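You operate a simulated robot arm through the tools that you are given. There is no shell and no other tool. Be economical: measure what you need, move in short steps, check, and stop when the job is done.

Carry out the task below with a simulated robot arm. There is one attempt and no reset: what you move stays moved.

## Task
Bolt down the orange washer with the last bolt from the block.
Fine: tighten it with the socket key from the upper drawer; put the key back in and shut the drawer. Where these are worked on the way, their far stop is far enough and under half their travel is too little: upper drawer.

Only the result counts: the job must be done as asked and must still hold three seconds after the hand-in. Knocking over, shifting, dropping, spilling or breaking anything else fails it.

## Robot
A 6-joint arm with a two-finger parallel gripper, fixed in place. Base frame: the origin is at the foot of the arm, x ahead of it, y to its left, z up; the work surface is at about z = 78. Readings come in cm, rad, newtons and seconds.
With the tool pointing down near the work surface it reaches from about 24 to 64 cm from the base axis. Its first joint turns from -1.152 to 1.152 rad. Payload 2.7 kg.
Tool frame: the origin (TCP) lies between the finger pads and is the grasp point; the fingertips stand 2.3 cm ahead of it; z points along the fingers, y is the line along which they close. Largest opening 9.4 cm; finger width 3.8, thickness 1; the body of the gripper, 5.4 by 9.6 cm, starts 3.9 cm behind the TCP.
Orientation is that of the tool frame in the base frame, as [roll, pitch, yaw] about the fixed x, y, z axes, in that order (R = Rz(yaw) Ry(pitch) Rx(roll)). With the fingers straight down and closing along the base's y, the tool's x points along the base's -x, its y along +y and its z along -z.

## Interface
- The arm moves only by the tool play_rows. Its arguments are lists of equal length, an entry for each row: "translation": the shift along the tool's x, y, z in cm, a list of three; "turn": the turn, a rotation vector about the tool's x, y, z in rad, a list of three; "claw": the gripper command, from -1 (shut) to 1 (fully open), values between in proportion. In form: {"translation": [[dx, dy, dz], ...], "turn": [[ax, ay, az], ...], "claw": [claw, ...]}. A call has 1 to 8 rows; each row shifts and turns the commanded pose from where the row before left it, along the tool's axes as they then stand. A row lasts 0.2 s, in which the tool goes at most 5 cm and 0.15 rad; a call with a longer step from one row to the next is refused whole, and so is a gripper value outside its range. Where a pose cannot be reached the arm comes as near as it can. A force on the tool above 40 N (or 10 N above the force at the start of the call, whichever is more), or a blocked arm, ends the call early, and 0.2 s more pass. Each finger travels about 4.5 cm/s and halts on what it meets, pressing with about 30 N; the grip force reading is that of the motor and also rises with nothing between the fingers. The clock runs only during rows and for 0.2 s after the last one: add rows that do not move to give the fingers time. The reply holds the time, the measured pose of the TCP, the force on the tool along the base axes, the opening and the grip force, in the units named above and with some noise, with the torque about the TCP (base axes, N m) and any sound that the robot's microphone picked up, and new pictures: "views" is both (left out), scene, wrist or none.
- Cameras (640 x 400 px; columns grow to the right, rows downward): "scene" is fixed at [5.05, -41.37, 141.1]; the picture's right is [0.95, -0.32, 0.00], its down [-0.16, -0.48, -0.86] and it looks along [0.28, 0.82, -0.50] (base axes); focal length 287 px, centre (320, 200). "wrist" rides on the gripper at [8.6, 1.6, -7.4] in the tool frame; the picture's right is [-0.18, 0.98, 0.00], its down [-0.58, -0.11, -0.81] and it looks along [-0.79, -0.15, 0.59] (tool axes); focal length 243 px, centre (320, 200). There is no depth. A picture from a camera that has moved, and an enlarged one, comes with that camera's place and axes in the base frame and with its lens.
- zoom(camera, box): a new picture of the part [left, top, right, bottom] of that camera's present view, enlarged. No time passes.
- finish_job(): hands the job in; it is judged then, once.

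Work in short steps. Places have to be worked out from the pictures, the camera data and where the tool is seen: move nearer, look again, correct. Check each grasp and each placing, and mend what went wrong. You have 120 turns and 200 pictures in all, those below and enlarged ones among them. Open the gripper and draw the arm clear of the work before you hand the job in, unless the task says otherwise; then end with one line.

The tools are called after "Emit:" as name(argument=value, ...) on one line, values as JSON. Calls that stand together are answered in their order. play_rows: Moves the arm, as the interface text tells. Its arguments: {"type":"object","properties":{"translation":{"type":"array"},"turn":{"type":"array"},"claw":{"type":"array"},"views":{"type":"string","enum":["both","scene","wrist","none"]}},"required":["translation","turn","claw"]} The other tools are called the same way: zoom (camera, box) takes an enlarged picture of a part of a camera's view; finish_job () hands the job in.

At the start:

```text
time: 0.0
position: [25.15, 28.68, 115.79]
tcp_rot: [3.14, 0.0, -3.141]
wrist_force: [-0.3, 0.8, 0.0]
torque: [0.02, -0.02, -0.03]
grip_width: 9.42
finger_force: 0.2
```

scene: 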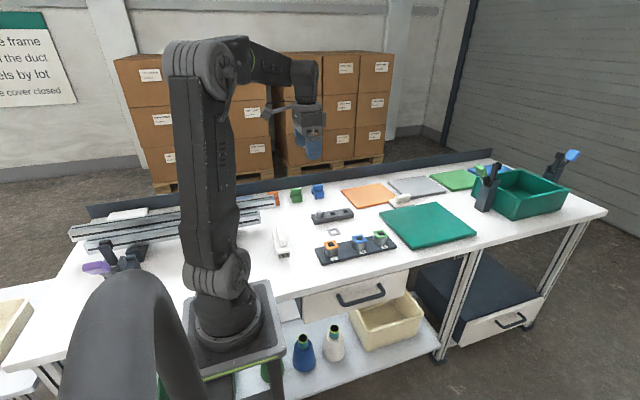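
wrist: 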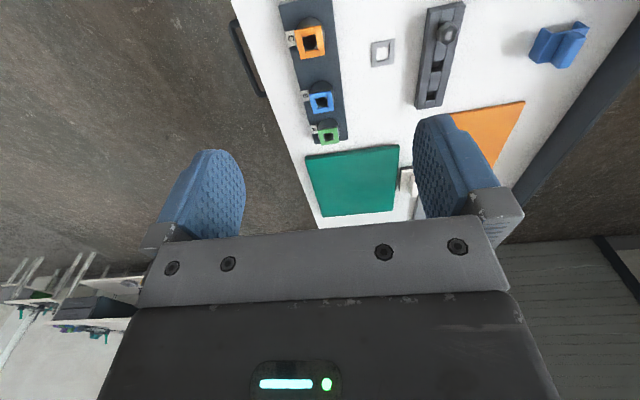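

I'll take a closer look at the working area first.

Emit:
zoom(camera="scene", box=[260, 180, 420, 280])

Emit:
zoom(camera="wrist", box=[230, 0, 550, 200])

Emit:
zoom(camera="scene", box=[260, 250, 580, 400])

```text
4.00 times, centred on (340, 230) of scene
camera zoom: at [5.05, -41.37, 141.1], right [0.95, -0.32, 0.0], down [-0.16, -0.48, -0.86], along [0.28, 0.82, -0.5], focal length 1147 px, centre (240, 80)
```

zoom: 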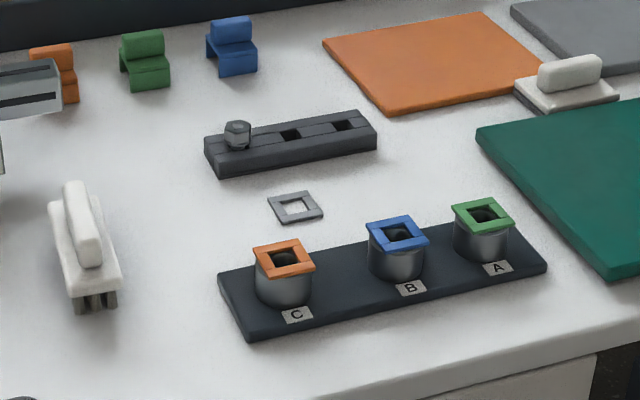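

```text
2.00 times, centred on (390, 100) of wrist
camera zoom: at [16.5, 30.23, 123.24], right [0.18, 0.98, 0.0], down [0.58, -0.11, 0.81], along [0.79, -0.15, -0.59], focal length 485 px, centre (180, 400)
```

zoom: 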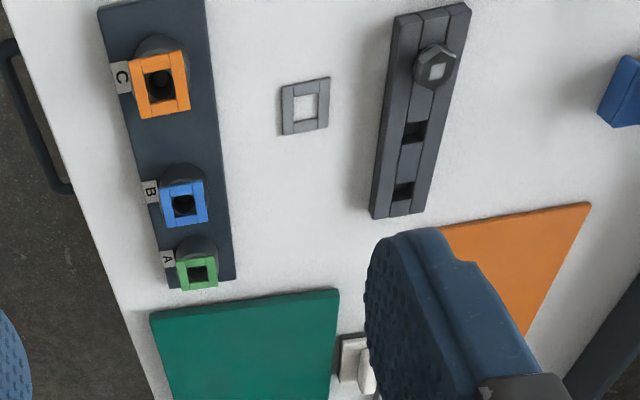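

```text
2.00 times, centred on (420, 325) of scene
camera zoom: at [5.05, -41.37, 141.1], right [0.95, -0.32, 0.0], down [-0.16, -0.48, -0.86], along [0.28, 0.82, -0.5], focal length 574 px, centre (120, -50)
```

zoom: 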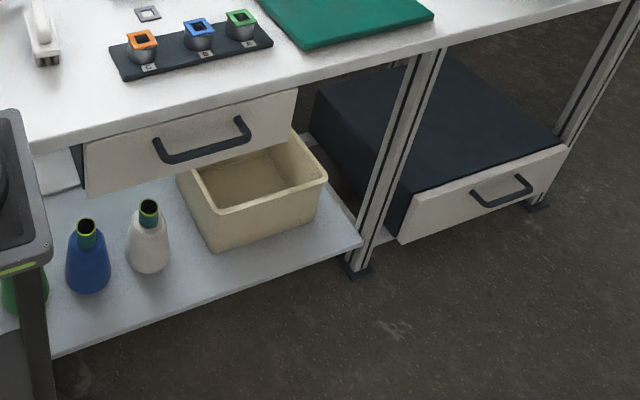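

The upper drawer handle is near (36.5, 12, 71), the bolt near (34.5, 46.4) and washer C near (31.5, 26). I'll open the drawer first, so I move in front of it at height.

Emit:
play_rows(translation=[[-1.64, -3.81, 2.14], [-1.64, -3.81, 2.14], [-1.64, -3.81, 2.14], [-1.64, -3.81, 2.14], [-1.64, -3.81, 2.14], [-1.64, -3.81, 2.14], [-1.64, -3.81, 2.14]], turn=[[0, 0, 0], [0, 0, 0], [0, 0, 0], [0, 0, 0], [0, 0, 0], [0, 0, 0], [0, 0, 0]], claw=[1, 1, 1, 1, 1, 1, 1], views="none")

Emit:
play_rows(translation=[[0, 0, 0], [0, 0, 0], [0, 0, 0], [0, 0, 0], [0, 0, 0], [0, 0, 0]], turn=[[-0.14, 0, 0], [-0.14, 0, 0], [-0.14, 0, 0], [-0.14, 0, 0], [-0.14, 0, 0], [0, 0, 0]], claw=[-0.1, -0.1, -0.1, -0.1, -0.1, -0.1])

```text
time: 1.6
position: [36.82, 2.06, 101.1]
tcp_rot: [3.139, 0.002, -3.141]
wrist_force: [0.0, 0.3, -0.5]
torque: [-0.03, 0.01, 0.02]
grip_width: 9.4
finger_force: 0.1
```

```text
time: 3.0
position: [36.75, 2.12, 100.97]
tcp_rot: [2.44, 0.002, 3.138]
wrist_force: [-0.1, -1.0, 0.3]
torque: [0.0, -0.01, 0.01]
grip_width: 4.23
finger_force: 0.0
camera wrist: at [28.0, -1.63, 107.63], right [0.18, 0.75, 0.63], down [0.58, -0.6, 0.55], along [0.79, 0.27, -0.55], focal length 243 px, centre (320, 200)
```

scene: 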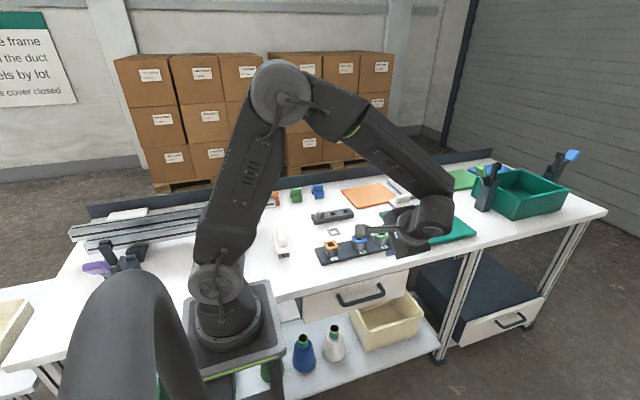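
wrist: 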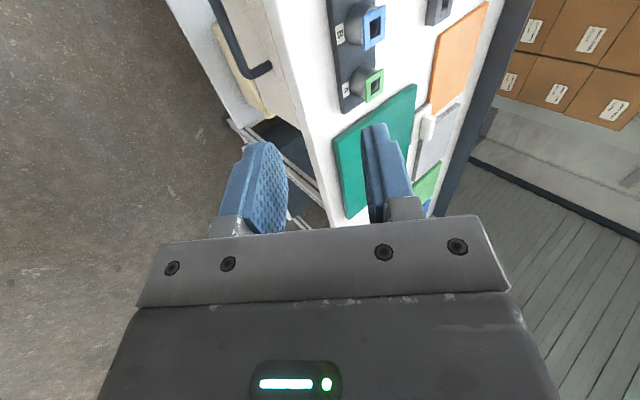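

The handle bar is around y=13, z=70, with its middle at x≈37.5. I'll go to a standoff 10 cm back along the tool axis and look.

Emit:
play_rows(translation=[[-0.12, -1.94, 3.47], [-0.12, -1.94, 3.47], [-0.12, -1.94, 3.47], [-0.12, -1.94, 3.47], [-0.12, -1.94, 3.47], [-0.12, -1.94, 3.47]], turn=[[0, 0, 0], [0, 0, 0], [0, 0, 0], [0, 0, 0], [0, 0, 0], [0, 0, 0]], claw=[-0.1, -0.1, -0.1, -0.1, -0.1, -0.1])

Emit:
zoom(camera="scene", box=[280, 200, 440, 320])

```text
time: 4.4
position: [37.34, 6.56, 77.63]
tcp_rot: [2.442, 0.002, 3.141]
wrist_force: [0.1, -0.1, -0.2]
torque: [0.01, 0.05, 0.0]
grip_width: 4.24
finger_force: 0.0
camera wrist: at [28.67, 2.87, 84.3], right [0.18, 0.75, 0.63], down [0.58, -0.6, 0.55], along [0.79, 0.27, -0.55], focal length 243 px, centre (320, 200)
```

scene: 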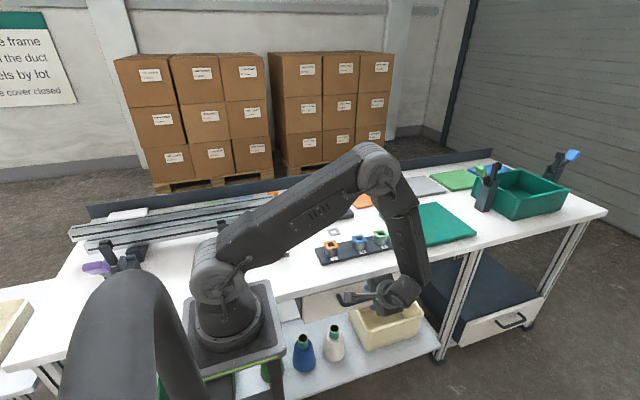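
wrist: 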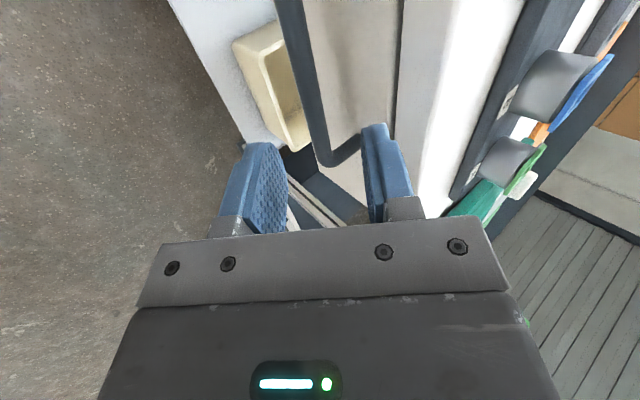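

```text
3.33 times, centred on (360, 260) of scene
camera zoom: at [5.05, -41.37, 141.1], right [0.95, -0.32, 0.0], down [-0.16, -0.48, -0.86], along [0.28, 0.82, -0.5], focal length 956 px, centre (187, 0)
```

zoom: 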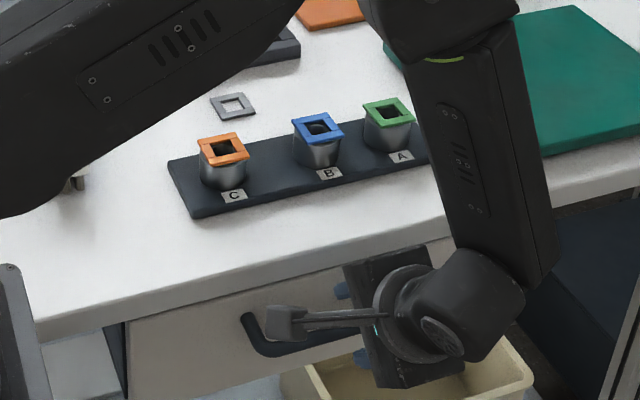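

The bar looks centred across the finger opening along the closing line. Advance 5.5 cm and look again.

Emit:
play_rows(translation=[[0, -0.2, 2.75], [0, -0.2, 2.75]], turn=[[0, 0, 0], [0, 0, 0]], claw=[-0.1, -0.1])

Emit:
zoom(camera="scene", box=[320, 250, 440, 325])

```text
time: 5.0
position: [37.45, 9.66, 73.2]
tcp_rot: [2.443, 0.0, 3.139]
wrist_force: [-0.5, 0.1, 0.3]
torque: [0.02, 0.0, -0.01]
grip_width: 4.23
finger_force: 0.0
camera wrist: at [28.72, 6.11, 79.77], right [0.18, 0.75, 0.63], down [0.58, -0.6, 0.55], along [0.79, 0.27, -0.55], focal length 243 px, centre (320, 200)
```

scene: 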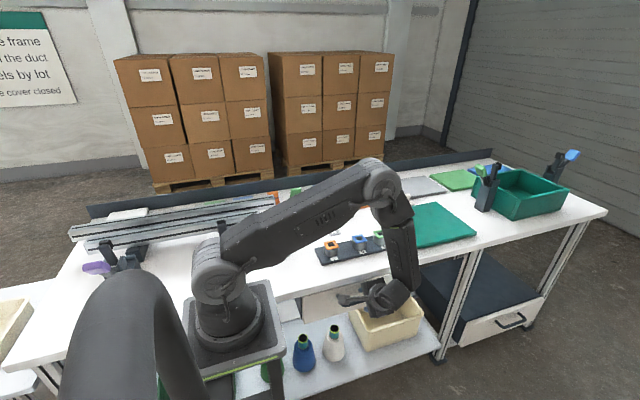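
wrist: 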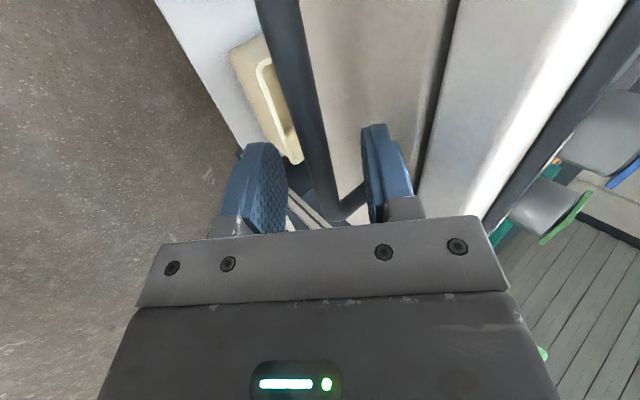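

```text
5.33 times, centred on (380, 288) of scene
camera zoom: at [5.04, -41.37, 141.1], right [0.95, -0.32, 0.0], down [-0.16, -0.48, -0.86], along [0.28, 0.82, -0.5], focal length 1529 px, centre (0, -267)
```

zoom: 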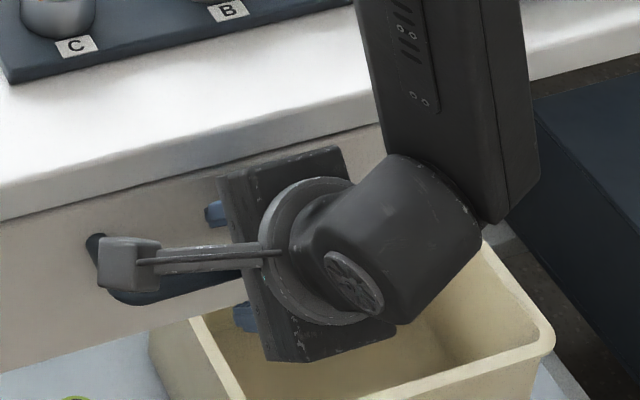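

The bar sits centred between the fingers. I narrow the opening a little, advance to it, then close.

Emit:
play_rows(translation=[[0, 0, 0.5], [0, 0, 1.5], [0, 0, 1.6], [0, 0, 0]], turn=[[0, 0, 0], [0, 0, 0], [0, 0, 0], [0, 0, 0]], claw=[-0.3, -0.3, -0.3, -0.3])

```text
time: 5.8
position: [37.45, 11.61, 70.5]
tcp_rot: [2.441, 0.003, 3.141]
wrist_force: [-2.8, -7.1, 2.9]
torque: [0.13, -0.01, 0.12]
grip_width: 3.14
finger_force: 0.0
stopped in row 4: the force on the tool passed its limit at 55 N (the readings are from after the stop); the commanded pose is now the measured one
camera wrist: at [28.72, 8.06, 77.19], right [0.18, 0.75, 0.63], down [0.58, -0.6, 0.55], along [0.79, 0.27, -0.55], focal length 243 px, centre (320, 200)
```

scene: 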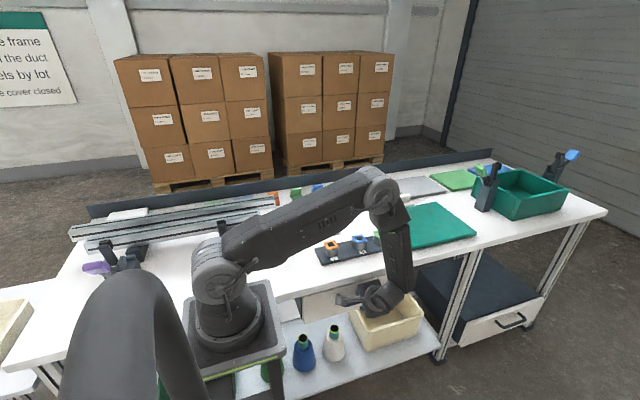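
wrist: 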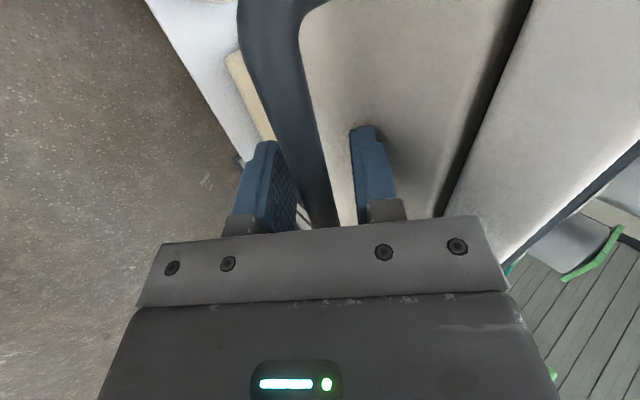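

The upper fingertip touched the drawer front; the bar lies between the fingers. I ease back slightly, centre, and close.

Emit:
play_rows(translation=[[0, -0.4, -0.4], [0, 0, 0], [0, 0, 0], [0, 0, 0]], turn=[[0, 0, 0], [0, 0, 0], [0, 0, 0], [0, 0, 0]], claw=[-0.3, -1, -1, -1], views="wrist")

```text
time: 6.8
position: [37.62, 11.27, 70.7]
tcp_rot: [2.438, 0.003, 3.139]
wrist_force: [0.3, 4.8, 25.5]
torque: [-0.05, 1.76, -0.51]
grip_width: 1.35
finger_force: 45.0
camera wrist: at [28.83, 7.6, 77.36], right [0.18, 0.75, 0.64], down [0.58, -0.61, 0.55], along [0.8, 0.27, -0.54], focal length 243 px, centre (320, 200)
```

wrist: 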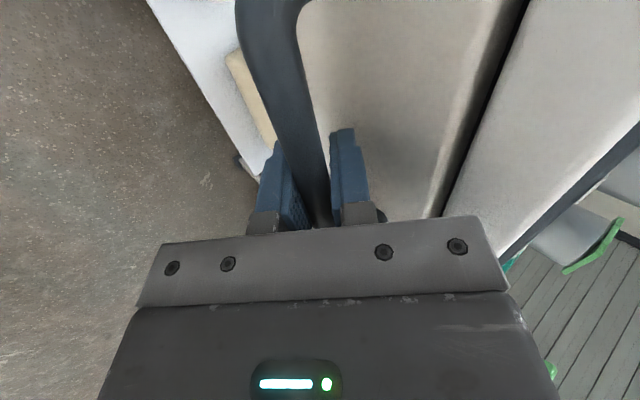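

Grasped (1.35 cm). Now I pull along base −y, gently.

Emit:
play_rows(translation=[[0, 0.13, -0.15], [0, -1.15, -0.97], [0, -1.15, -0.97], [0, -1.53, -1.29], [0, -1.53, -1.29], [0, -1.53, -1.29]], turn=[[0, 0, 0], [0, 0, 0], [0, 0, 0], [0, 0, 0], [0, 0, 0], [0, 0, 0]], claw=[-1, -1, -1, -1, -1, -1])

```text
time: 8.2
position: [37.58, 2.09, 70.79]
tcp_rot: [2.44, 0.002, 3.141]
wrist_force: [7.1, 0.8, 3.4]
torque: [-0.07, 1.22, -1.24]
grip_width: 1.37
finger_force: 45.6
camera wrist: at [28.82, -1.55, 77.37], right [0.18, 0.75, 0.64], down [0.58, -0.6, 0.55], along [0.79, 0.27, -0.54], focal length 243 px, centre (320, 200)
```

scene: 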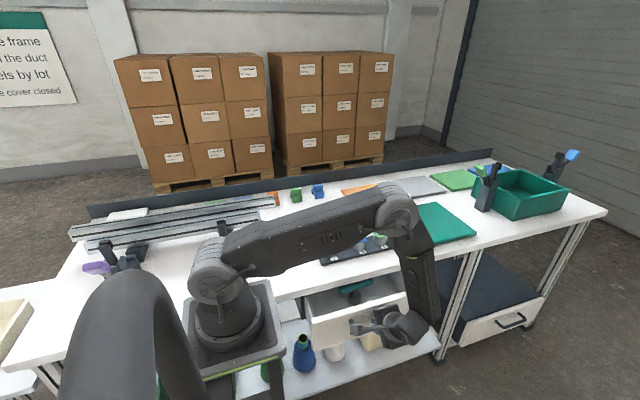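
wrist: 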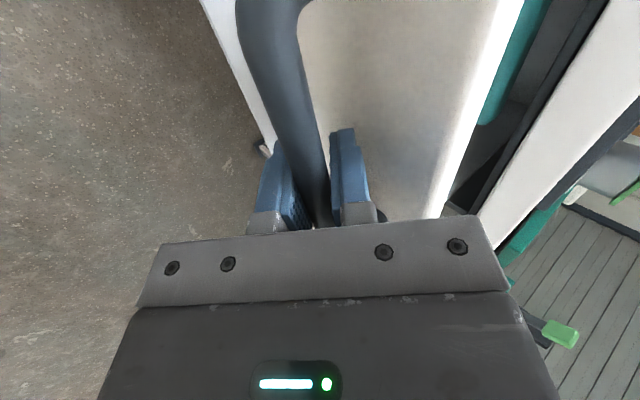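

The drawer is sliding and something green shows inside. I keep pulling toward the far stop.

Emit:
play_rows(translation=[[0, -1.53, -1.29], [0, -1.53, -1.29], [0, -1.53, -1.29], [0, -1.53, -1.29], [0, -1.53, -1.29]], turn=[[0, 0, 0], [0, 0, 0], [0, 0, 0], [0, 0, 0], [0, 0, 0]], claw=[-1, -1, -1, -1, -1])

```text
time: 9.4
position: [37.65, -7.89, 70.87]
tcp_rot: [2.443, 0.007, 3.136]
wrist_force: [24.1, 0.9, -6.7]
torque: [-0.06, 0.77, -1.35]
grip_width: 1.36
finger_force: 45.2
camera wrist: at [28.75, -11.48, 77.35], right [0.18, 0.75, 0.63], down [0.57, -0.6, 0.55], along [0.8, 0.26, -0.54], focal length 243 px, centre (320, 200)
```

scene: 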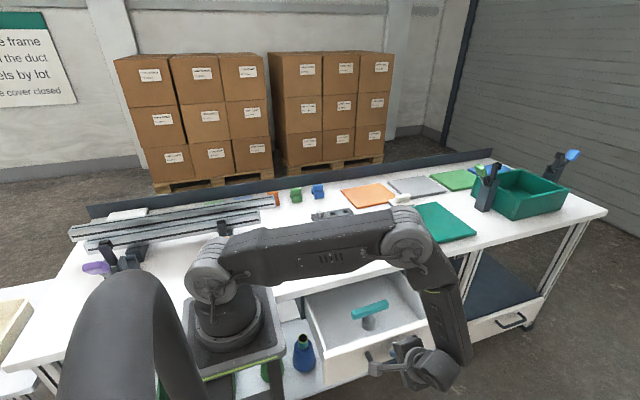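
wrist: 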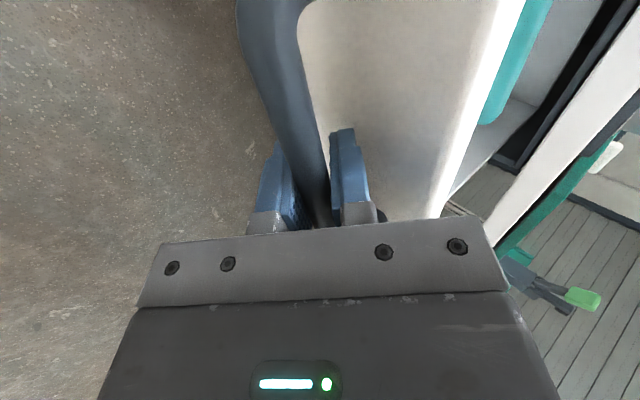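

A T-handled key (teal) stands in the drawer. I keep pulling until the far stop, easing the sideways force.

Emit:
play_rows(translation=[[-0.2, -1.15, -0.97], [0, -1.15, -0.97], [0, -1.15, -0.97], [0, -1.15, -0.97]], turn=[[0, 0, 0], [0, 0, 0], [0, 0, 0], [0, 0, 0]], claw=[-1, -1, -1, -1])

```text
time: 10.4
position: [37.46, -13.87, 70.68]
tcp_rot: [2.442, 0.0, 3.139]
wrist_force: [8.6, 1.6, -22.4]
torque: [0.05, 0.4, -1.26]
grip_width: 1.38
finger_force: 44.5
camera wrist: at [28.78, -17.45, 77.41], right [0.19, 0.75, 0.63], down [0.58, -0.6, 0.55], along [0.79, 0.27, -0.55], focal length 243 px, centre (320, 200)
```

scene: 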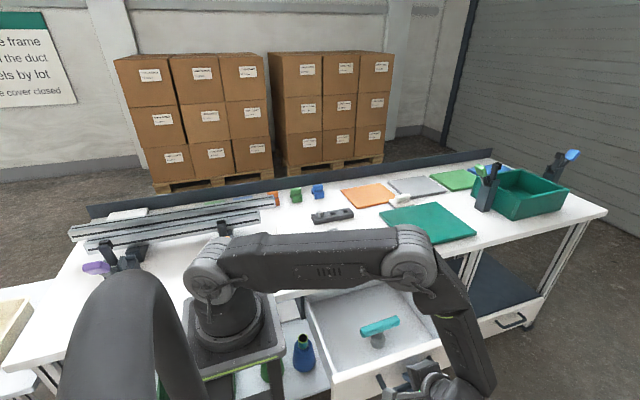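
wrist: 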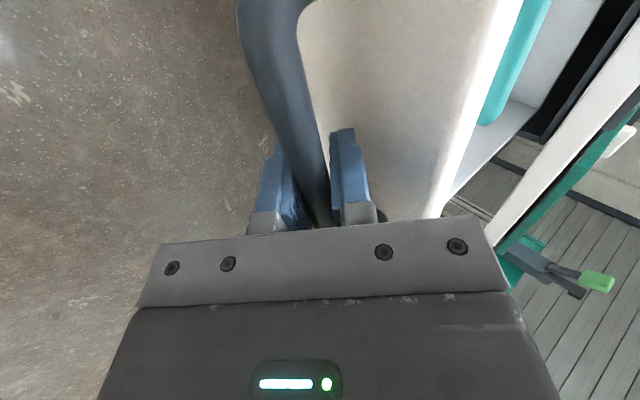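

25 cm out already and no stop yet; a bit more, relaxing the vertical force.

Emit:
play_rows(translation=[[0, -0.83, -0.5], [0, -0.77, -0.64], [0, -0.77, -0.64], [0, -0.77, -0.64], [0, -0.77, -0.64]], turn=[[0, 0, 0], [0, 0, 0], [0, 0, 0], [0, 0, 0], [0, 0, 0]], claw=[-1, -1, -1, -1, -1], views="scene")

```text
time: 11.2
position: [37.44, -15.43, 70.67]
tcp_rot: [2.416, -0.009, -3.139]
wrist_force: [-0.2, 5.7, 3.8]
torque: [0.03, 0.39, -0.42]
grip_width: 1.36
finger_force: 44.9
stopped in row 3: the force on the tool passed its limit at 52 N (the readings are from after the stop); the commanded pose is now the measured one
```

scene: 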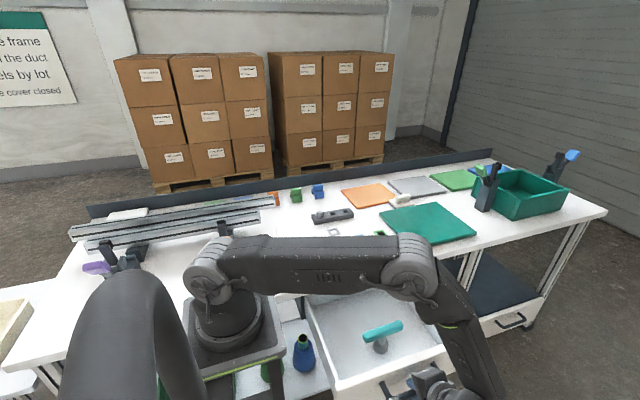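

Far stop reached. Release, back off along the tool axis, and rise.

Emit:
play_rows(translation=[[0, 0, 0], [0, 0, 0], [0, 0, -0.5], [0, 0, -3], [0, 0, -4], [0, 2.5, -4], [0, 3, -3.5], [0, 3, -3.5]], turn=[[0, 0, 0], [0, 0, 0], [0, 0, 0], [0, 0, 0], [0, 0, 0], [0, 0, 0], [0, 0, 0], [0, 0, 0]], claw=[-0.35, -0.35, -0.35, -0.35, -0.35, -0.35, -0.35, -0.35], views="scene")

Emit:
play_rows(translation=[[0, 0, 0], [0, 0, 0], [0, 0, 0], [0, 0, 0], [0, 0, 0]], turn=[[0.14, 0, 0], [0.14, 0, 0], [0.14, 0, 0], [0.14, 0, 0], [0.145, 0, 0]], claw=[0, 0, 0, 0, 0])

```text
time: 13.0
position: [37.64, -21.34, 90.22]
tcp_rot: [2.418, -0.007, -3.138]
wrist_force: [-0.1, 0.4, 1.4]
torque: [-0.01, 0.01, 0.02]
grip_width: 3.07
finger_force: 0.0
```

scene: 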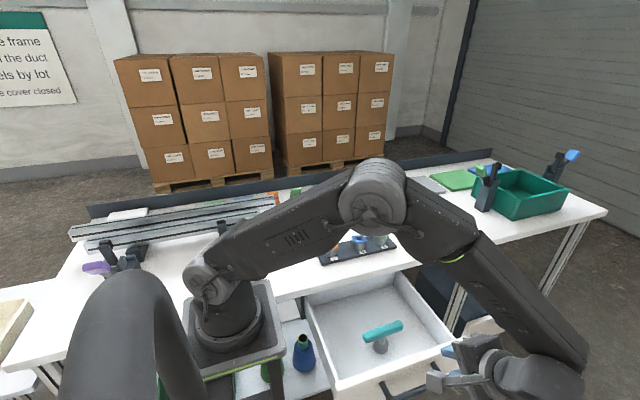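

```text
time: 14.2
position: [37.65, -21.38, 90.19]
tcp_rot: [3.125, -0.005, -3.139]
wrist_force: [0.0, 0.1, -0.1]
torque: [0.03, -0.02, 0.02]
grip_width: 4.7
finger_force: 0.0
camera wrist: at [28.97, -20.0, 97.76], right [0.18, 0.98, 0.01], down [0.59, -0.12, 0.8], along [0.79, -0.14, -0.6], focal length 243 px, centre (320, 200)
```

scene: 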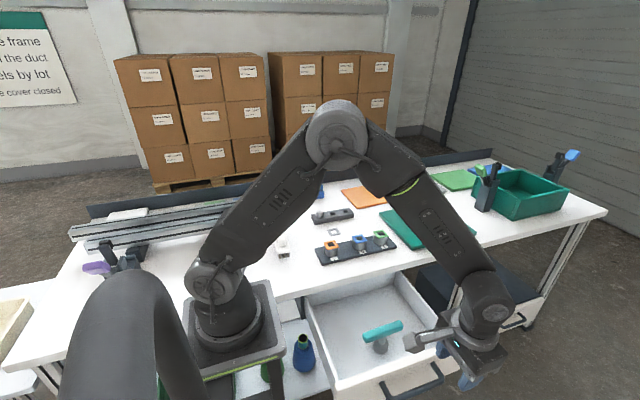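
wrist: 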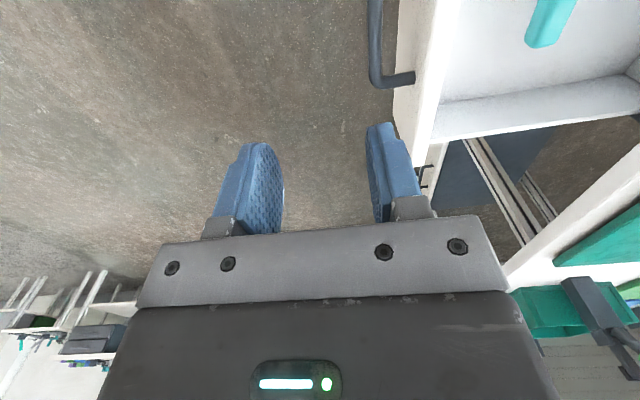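

Drawer fully open. Now I go up and over toward the bolt block.

Emit:
play_rows(translation=[[0, 4.5, -1.5], [0, 4.5, -1.5], [0, 4.5, -1.5], [0, 4.5, -1.5], [0, 4.5, -1.5], [0, 4.5, -1.5], [0, 4.5, 0], [0, 4.5, 0]], turn=[[0, 0, 0], [0, 0, 0], [0, 0, 0], [0, 0, 0], [0, 0, 0], [0, 0, 0], [0, 0, 0], [0, 0, 0]], claw=[0, 0, 0, 0, 0, 0, 0, 0], views="none")

Emit:
play_rows(translation=[[1, 4.3, 0], [1, 4.3, 0], [1, 4.3, 0], [1, 4.3, 0], [1, 4.3, 1], [1, 4.3, 2]], turn=[[0, 0, 0], [0, 0, 0], [0, 0, 0], [0, 0, 0], [0, 0, 0], [0, 0, 0]], claw=[0, 0, 0, 0, 0, 0])

```text
time: 16.0
position: [37.56, 14.66, 99.95]
tcp_rot: [3.125, -0.008, -3.141]
wrist_force: [0.1, 0.9, -0.5]
torque: [0.02, 0.0, 0.0]
grip_width: 4.69
finger_force: 0.0
```

```text
time: 17.4
position: [31.49, 40.29, 97.45]
tcp_rot: [3.125, -0.007, -3.139]
wrist_force: [-1.1, 0.2, -0.1]
torque: [-0.02, 0.02, 0.0]
grip_width: 4.72
finger_force: 0.1
camera wrist: at [22.83, 41.72, 104.96], right [0.18, 0.98, 0.02], down [0.59, -0.12, 0.8], along [0.79, -0.14, -0.6], focal length 243 px, centre (320, 200)
```

scene: 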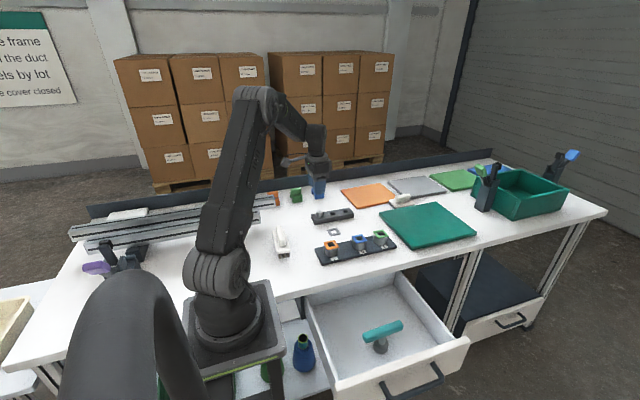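
wrist: 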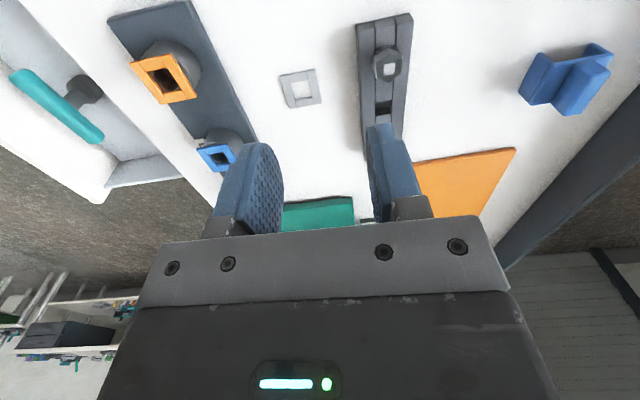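

The bolt head resolves to about (34.2, 46.2). I move above it at z≈89 and look closely.

Emit:
play_rows(translation=[[-0.9, 2, 2.7], [-0.9, 2, 2.7], [-0.9, 1.9, 2.7]], turn=[[0, 0, 0], [0, 0, 0], [0, 0, 0]], claw=[0, 0, 0], views="wrist")

Emit:
zoom(camera="scene", box=[280, 175, 376, 235])

Emit:
zoom(camera="wrist", box=[220, 40, 420, 240])

```text
time: 18.2
position: [33.86, 46.57, 89.43]
tcp_rot: [3.123, -0.005, -3.138]
wrist_force: [-1.0, 0.0, 0.2]
torque: [0.0, 0.0, 0.02]
grip_width: 4.7
finger_force: 0.1
camera wrist: at [25.25, 47.81, 96.92], right [0.18, 0.98, 0.02], down [0.59, -0.12, 0.8], along [0.79, -0.14, -0.6], focal length 243 px, centre (320, 200)
```

wrist: 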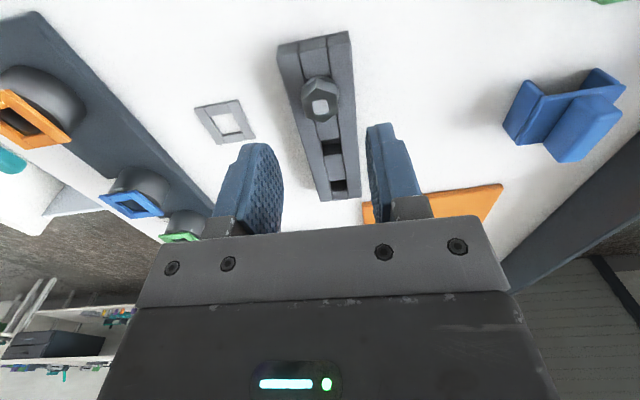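

```text
6.67 times, centred on (328, 205) of scene
camera zoom: at [5.05, -41.37, 141.1], right [0.95, -0.32, 0.0], down [-0.16, -0.48, -0.86], along [0.28, 0.82, -0.5], focal length 1912 px, centre (267, 167)
```

zoom: 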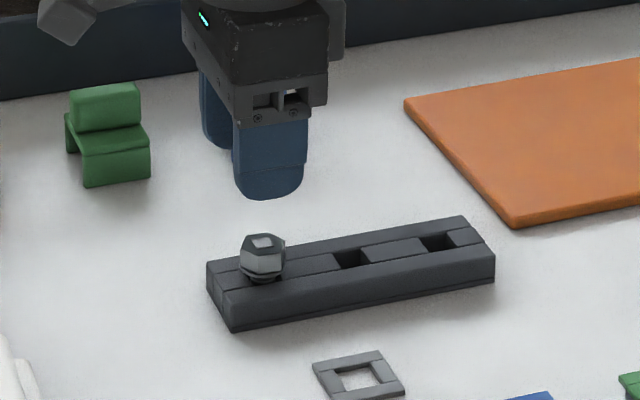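

```text
2.00 times, centred on (320, 140) of wrist
camera zoom: at [25.25, 47.81, 96.92], right [0.18, 0.98, 0.02], down [0.59, -0.12, 0.8], along [0.79, -0.14, -0.6], focal length 485 px, centre (320, 320)
```

zoom: 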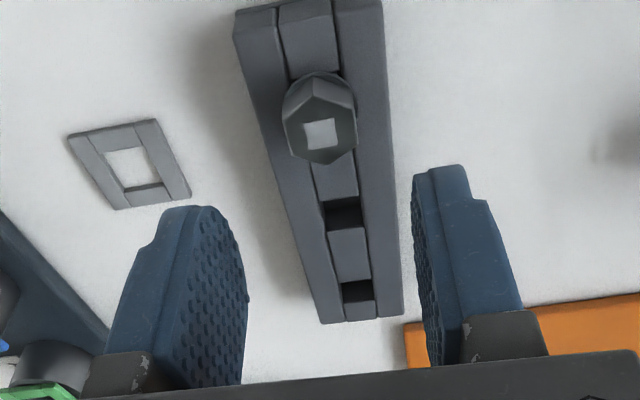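

Bolt axis is about (34.1, 46.6) and the block top about z=80.5. I align with the block's small yaw, descend so the tips stop just above the block, and close.

Emit:
play_rows(translation=[[-0.2, 0, 2], [0, 0, 2], [0, 0, 2], [0, 0, 0]], turn=[[0.015, 0, 0.044], [0, 0, 0], [0, 0, 0], [0, 0, 0]], claw=[0, 0, 0, 0])

Emit:
zoom(camera="scene", box=[280, 175, 376, 235])

```text
time: 19.2
position: [34.22, 46.43, 83.37]
tcp_rot: [3.14, -0.008, 3.1]
wrist_force: [-0.2, -0.3, 1.1]
torque: [0.0, 0.01, 0.01]
grip_width: 4.7
finger_force: 0.0
camera wrist: at [25.64, 48.29, 90.8], right [0.22, 0.97, 0.0], down [0.58, -0.13, 0.8], along [0.78, -0.18, -0.6], focal length 243 px, centre (320, 200)
```

scene: 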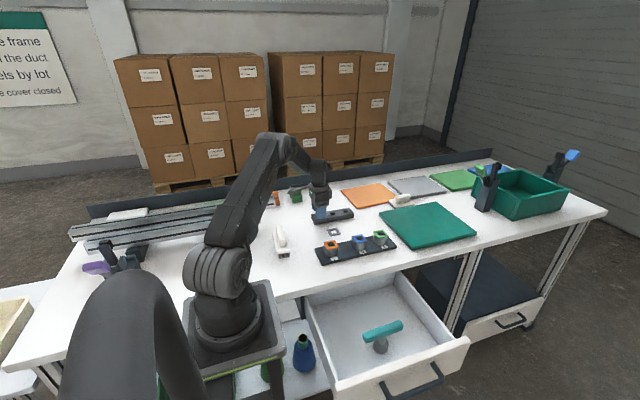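
wrist: 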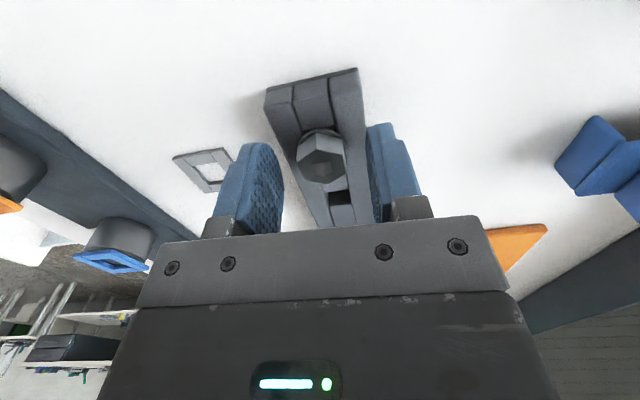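

```text
6.67 times, centred on (328, 205) of scene
camera zoom: at [5.05, -41.37, 141.1], right [0.95, -0.32, 0.0], down [-0.16, -0.48, -0.86], along [0.28, 0.82, -0.5], focal length 1912 px, centre (267, 167)
```

zoom: 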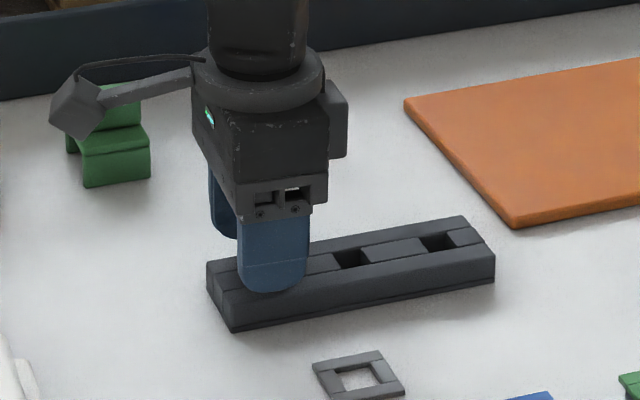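

The bolt head is centred between the fingers. Close the gripper.

Emit:
play_rows(translation=[[-0.0, 0, 0], [0, 0, 0], [0, 0, 0], [0, 0, 0]], turn=[[0, 0, 0], [0, 0, 0], [0, 0, 0], [0, 0, 0]], claw=[-1, -1, -1, -1], views="wrist")

```text
time: 20.2
position: [34.23, 46.38, 83.4]
tcp_rot: [3.14, -0.007, 3.1]
wrist_force: [-0.7, 0.6, 0.2]
torque: [0.03, -0.01, -0.02]
grip_width: 2.28
finger_force: 29.5
camera wrist: at [25.63, 48.29, 90.83], right [0.22, 0.97, 0.0], down [0.58, -0.13, 0.8], along [0.78, -0.18, -0.6], focal length 243 px, centre (320, 200)
```

wrist: 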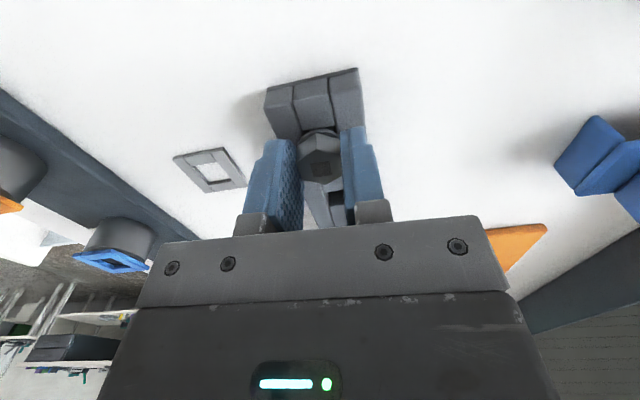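

Gripped at 2.28 cm. Lift straight up.

Emit:
play_rows(translation=[[0, 0, -1], [0, 0, -2], [0, 0, -3], [0, 0, -3], [0, 0, -3]], turn=[[0, 0, 0], [0, 0, 0], [0, 0, 0], [0, 0, 0], [0, 0, 0]], claw=[-1, -1, -1, -1, -1], views="wrist")

Emit:
zoom(camera="scene", box=[280, 155, 376, 215])

```text
time: 21.4
position: [34.44, 46.37, 95.33]
tcp_rot: [3.139, -0.007, 3.101]
wrist_force: [-0.8, 0.7, -0.8]
torque: [-0.02, 0.01, 0.0]
grip_width: 2.32
finger_force: 30.0
camera wrist: at [25.85, 48.18, 102.82], right [0.22, 0.97, 0.0], down [0.58, -0.13, 0.8], along [0.78, -0.18, -0.6], focal length 243 px, centre (320, 200)
```

wrist: 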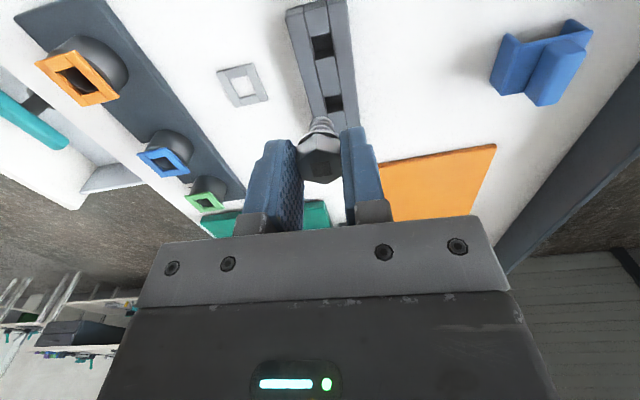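

```text
6.67 times, centred on (328, 185) of scene
camera zoom: at [5.05, -41.37, 141.1], right [0.95, -0.32, 0.0], down [-0.16, -0.48, -0.86], along [0.28, 0.82, -0.5], focal length 1912 px, centre (267, 300)
```

zoom: 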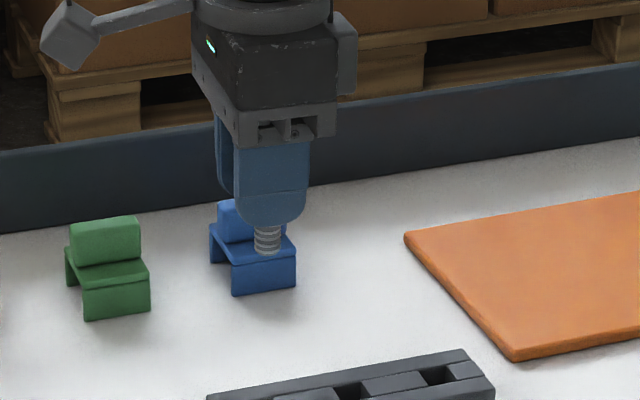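

The bolt is held. I zoom the wrist view to measure the bolt's offset from the TCP.

Emit:
zoom(camera="wrist", box=[260, 90, 380, 240])

Emit:
zoom(camera="wrist", box=[10, 0, 170, 130])

Emit:
zoom(camera="scene", box=[310, 230, 370, 270])

```text
2.67 times, centred on (320, 165) of wrist
camera zoom: at [25.85, 48.18, 102.82], right [0.22, 0.97, 0.0], down [0.58, -0.13, 0.8], along [0.78, -0.18, -0.6], focal length 647 px, centre (320, 293)
```

zoom: 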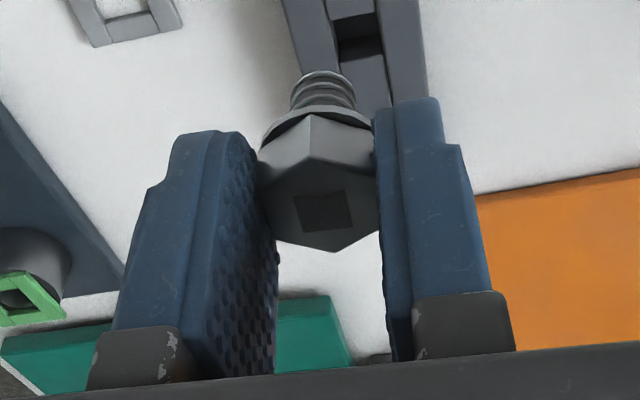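

```text
3.08 times, centred on (90, 65) of wrist
camera zoom: at [25.85, 48.18, 102.82], right [0.22, 0.97, 0.0], down [0.58, -0.13, 0.8], along [0.78, -0.18, -0.6], focal length 746 px, centre (1028, 615)
```

zoom: 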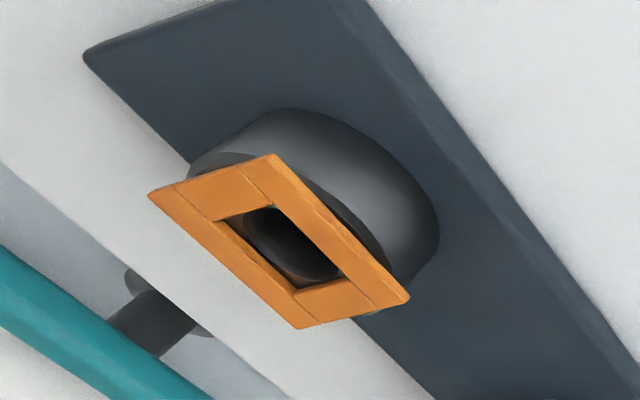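

```text
10.00 times, centred on (340, 250) of scene
camera zoom: at [5.05, -41.37, 141.1], right [0.95, -0.32, 0.0], down [-0.16, -0.48, -0.86], along [0.28, 0.82, -0.5], focal length 2868 px, centre (120, -300)
```

zoom: 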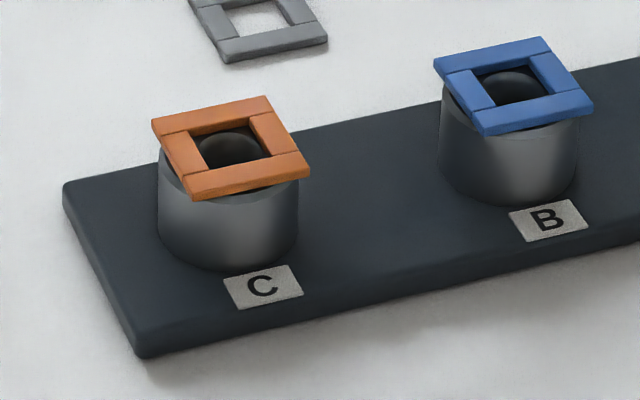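

Bolt axis looks about +0.35 cm in x from the TCP, and washer C's hole is near (31.5, 26.3). I carry it over above C at a safe height.

Emit:
play_rows(translation=[[0.49, -4.04, 0.46], [0.49, -4.04, 0.46], [0.49, -4.04, 0.46], [0.49, -4.04, 0.46], [0.49, -4.04, 0.46], [0, 0, 0]], turn=[[0, 0, 0], [0, 0, 0], [0, 0, 0], [0, 0, 0], [0, 0, 0], [0, 0, 0]], claw=[-1, -1, -1, -1, -1, -1], views="wrist")

Emit:
zoom(camera="scene", box=[292, 190, 372, 270])

Emit:
zoom(camera="wrist", box=[240, 60, 400, 220])

```text
time: 22.8
position: [31.15, 26.18, 93.11]
tcp_rot: [3.141, -0.008, 3.101]
wrist_force: [-0.7, 0.5, -1.1]
torque: [0.03, 0.02, 0.01]
grip_width: 2.34
finger_force: 30.2
camera wrist: at [22.45, 27.98, 100.61], right [0.22, 0.97, 0.0], down [0.58, -0.13, 0.8], along [0.78, -0.18, -0.6], focal length 243 px, centre (320, 200)
```

wrist: 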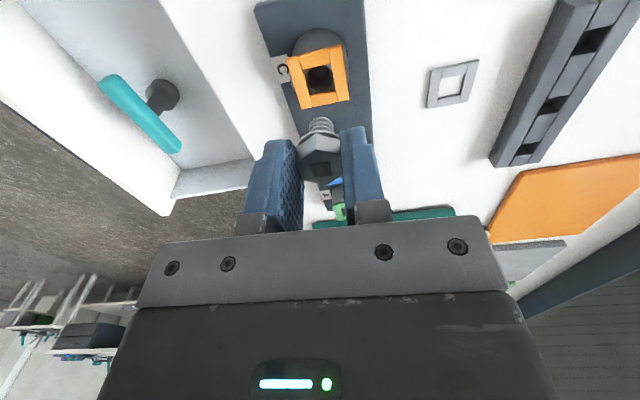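

```text
5.00 times, centred on (332, 230) of scene
camera zoom: at [5.05, -41.38, 141.1], right [0.95, -0.32, 0.0], down [-0.16, -0.48, -0.86], along [0.28, 0.82, -0.5], focal length 1434 px, centre (260, 50)
```

zoom: 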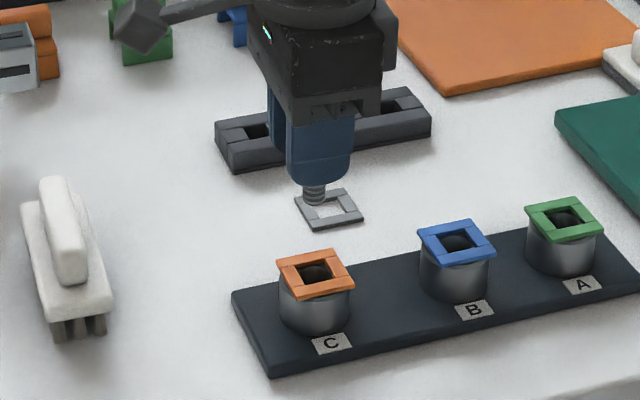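

```text
2.50 times, centred on (320, 140) of wrist
camera zoom: at [22.45, 27.98, 100.61], right [0.22, 0.97, 0.0], down [0.58, -0.13, 0.8], along [0.78, -0.18, -0.6], focal length 606 px, centre (320, 350)
```

zoom: 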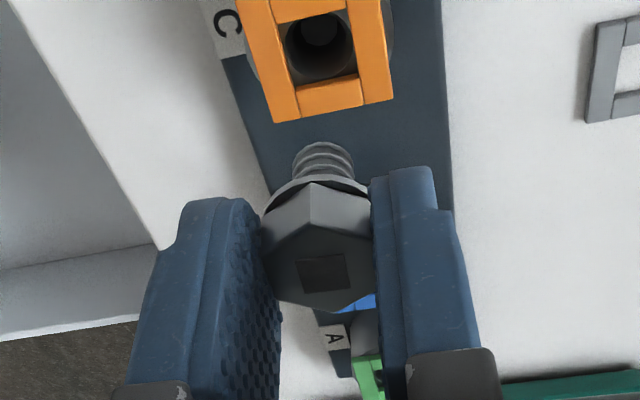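

Comparing bolt and hole in both views, the bolt needs about +0.15 in x and −0.25 in y. I shift that, descend 4.5 cm, and recheck.

Emit:
play_rows(translation=[[-0.16, -0.24, 2], [0, 0, 2.5], [0, 0, 0]], turn=[[0, 0, 0], [0, 0, 0], [0, 0, 0]], claw=[-1, -1, -1], views="none")

Emit:
zoom(camera="scene", box=[302, 220, 362, 260])

Emit:
zoom(camera="wrist", box=[240, 60, 400, 220])

```text
time: 23.6
position: [31.08, 25.91, 88.44]
tcp_rot: [3.14, -0.008, 3.101]
wrist_force: [-0.1, -0.2, -0.6]
torque: [0.01, -0.02, -0.01]
grip_width: 2.33
finger_force: 30.1
```

```text
10.00 times, centred on (332, 240) of scene
camera zoom: at [5.05, -41.37, 141.1], right [0.95, -0.32, 0.0], down [-0.16, -0.48, -0.86], along [0.28, 0.82, -0.5], focal length 2868 px, centre (200, -200)
```

zoom: 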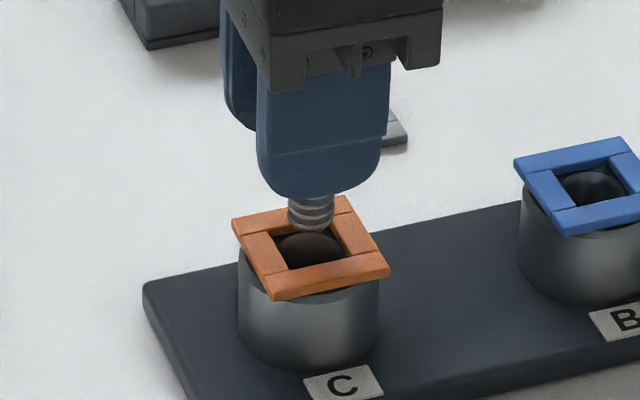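

```text
2.50 times, centred on (320, 140) of wrist
camera zoom: at [22.58, 27.82, 95.96], right [0.22, 0.97, 0.0], down [0.58, -0.13, 0.8], along [0.78, -0.18, -0.6], focal length 606 px, centre (320, 350)
```

zoom: 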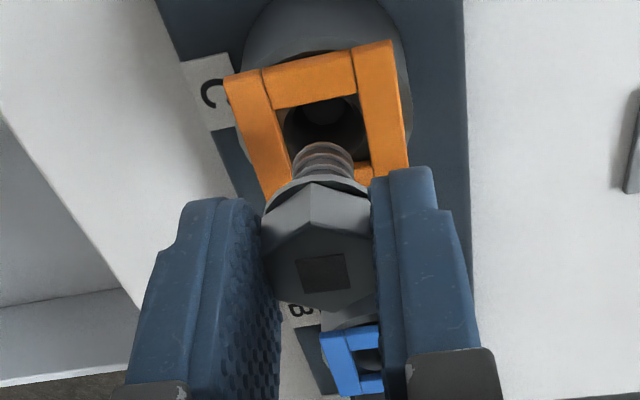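

Both views show the shank aligned over the hole, with its tip about 0.9 cm above the washer. I lower it in small steps while watching the force.

Emit:
play_rows(translation=[[0, 0, 0.4], [0, 0, 0.4], [0, 0, 0.3], [0, 0, 0.2], [0, 0, 0]], turn=[[0, 0, 0], [0, 0, 0], [0, 0, 0], [0, 0, 0], [0, 0, 0]], claw=[-1, -1, -1, -1, -1], views="none")

Emit:
zoom(camera="scene", box=[302, 220, 362, 260])

Emit:
zoom(camera="wrist", box=[240, 60, 400, 220])

```text
time: 24.8
position: [31.16, 25.94, 87.19]
tcp_rot: [3.141, -0.007, 3.102]
wrist_force: [0.0, 0.4, -0.9]
torque: [0.02, -0.02, -0.03]
grip_width: 2.31
finger_force: 29.4
```

```text
10.00 times, centred on (332, 240) of scene
camera zoom: at [5.05, -41.37, 141.1], right [0.95, -0.32, 0.0], down [-0.16, -0.48, -0.86], along [0.28, 0.82, -0.5], focal length 2868 px, centre (200, -200)
```

zoom: 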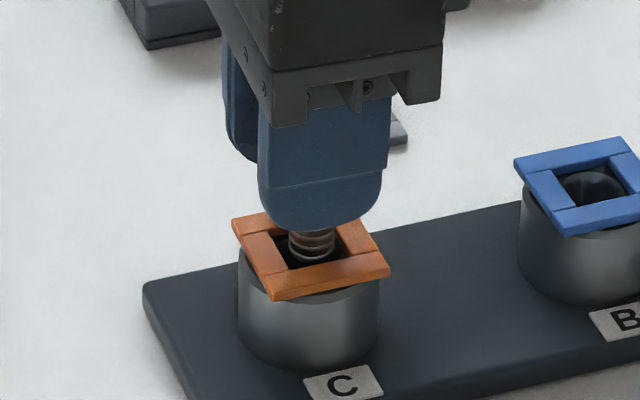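

```text
2.50 times, centred on (320, 140) of wrist
camera zoom: at [22.65, 27.83, 94.68], right [0.22, 0.97, 0.0], down [0.58, -0.13, 0.8], along [0.78, -0.18, -0.6], focal length 606 px, centre (320, 350)
```

zoom: 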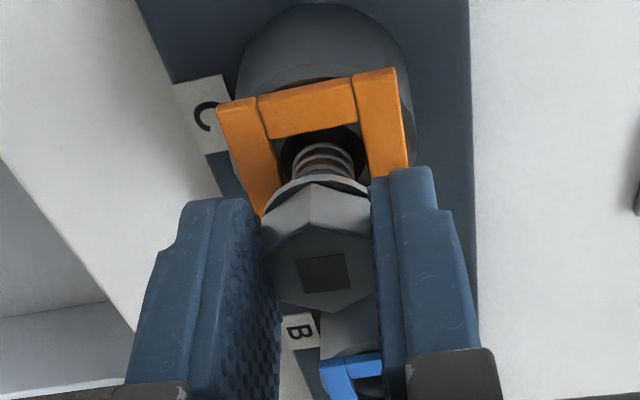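

The tip is entering the hole centred. Continue down gently.

Emit:
play_rows(translation=[[0, 0, 0.25], [0, 0, 0.25], [0, 0, 0.25], [0, 0, 0.25], [0, 0, 0]], turn=[[0, 0, 0], [0, 0, 0], [0, 0, 0], [0, 0, 0], [0, 0, 0]], claw=[-1, -1, -1, -1, -1], views="none")

Emit:
zoom(camera="scene", box=[302, 220, 362, 260])

Emit:
zoom(camera="wrist", box=[240, 60, 400, 220])

```text
time: 26.0
position: [31.25, 26.12, 86.2]
tcp_rot: [3.138, -0.005, 3.101]
wrist_force: [-5.2, -4.2, 18.4]
torque: [-0.11, 0.06, -0.02]
grip_width: 2.31
finger_force: 30.5
```

```text
10.00 times, centred on (332, 240) of scene
camera zoom: at [5.01, -41.4, 141.09], right [0.95, -0.32, 0.0], down [-0.16, -0.48, -0.86], along [0.28, 0.82, -0.5], focal length 2868 px, centre (200, -200)
```

zoom: 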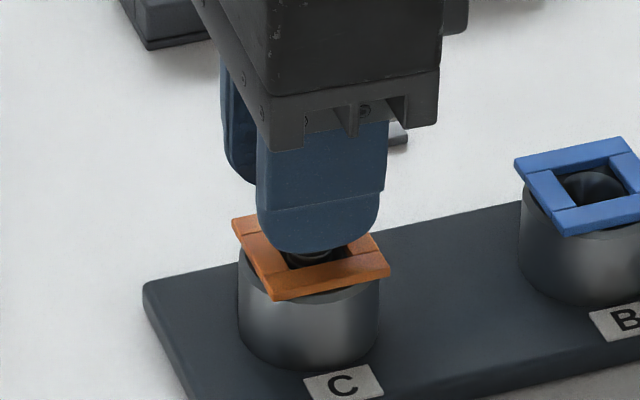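

```text
2.50 times, centred on (320, 140) of wrist
camera zoom: at [22.61, 27.91, 93.75], right [0.22, 0.97, 0.0], down [0.58, -0.14, 0.8], along [0.78, -0.18, -0.6], focal length 606 px, centre (320, 350)
```

zoom: 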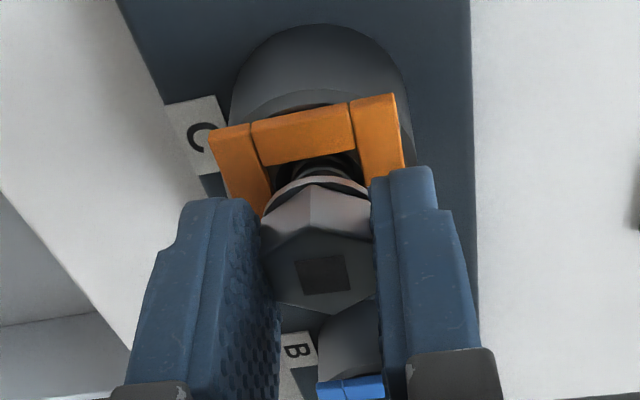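

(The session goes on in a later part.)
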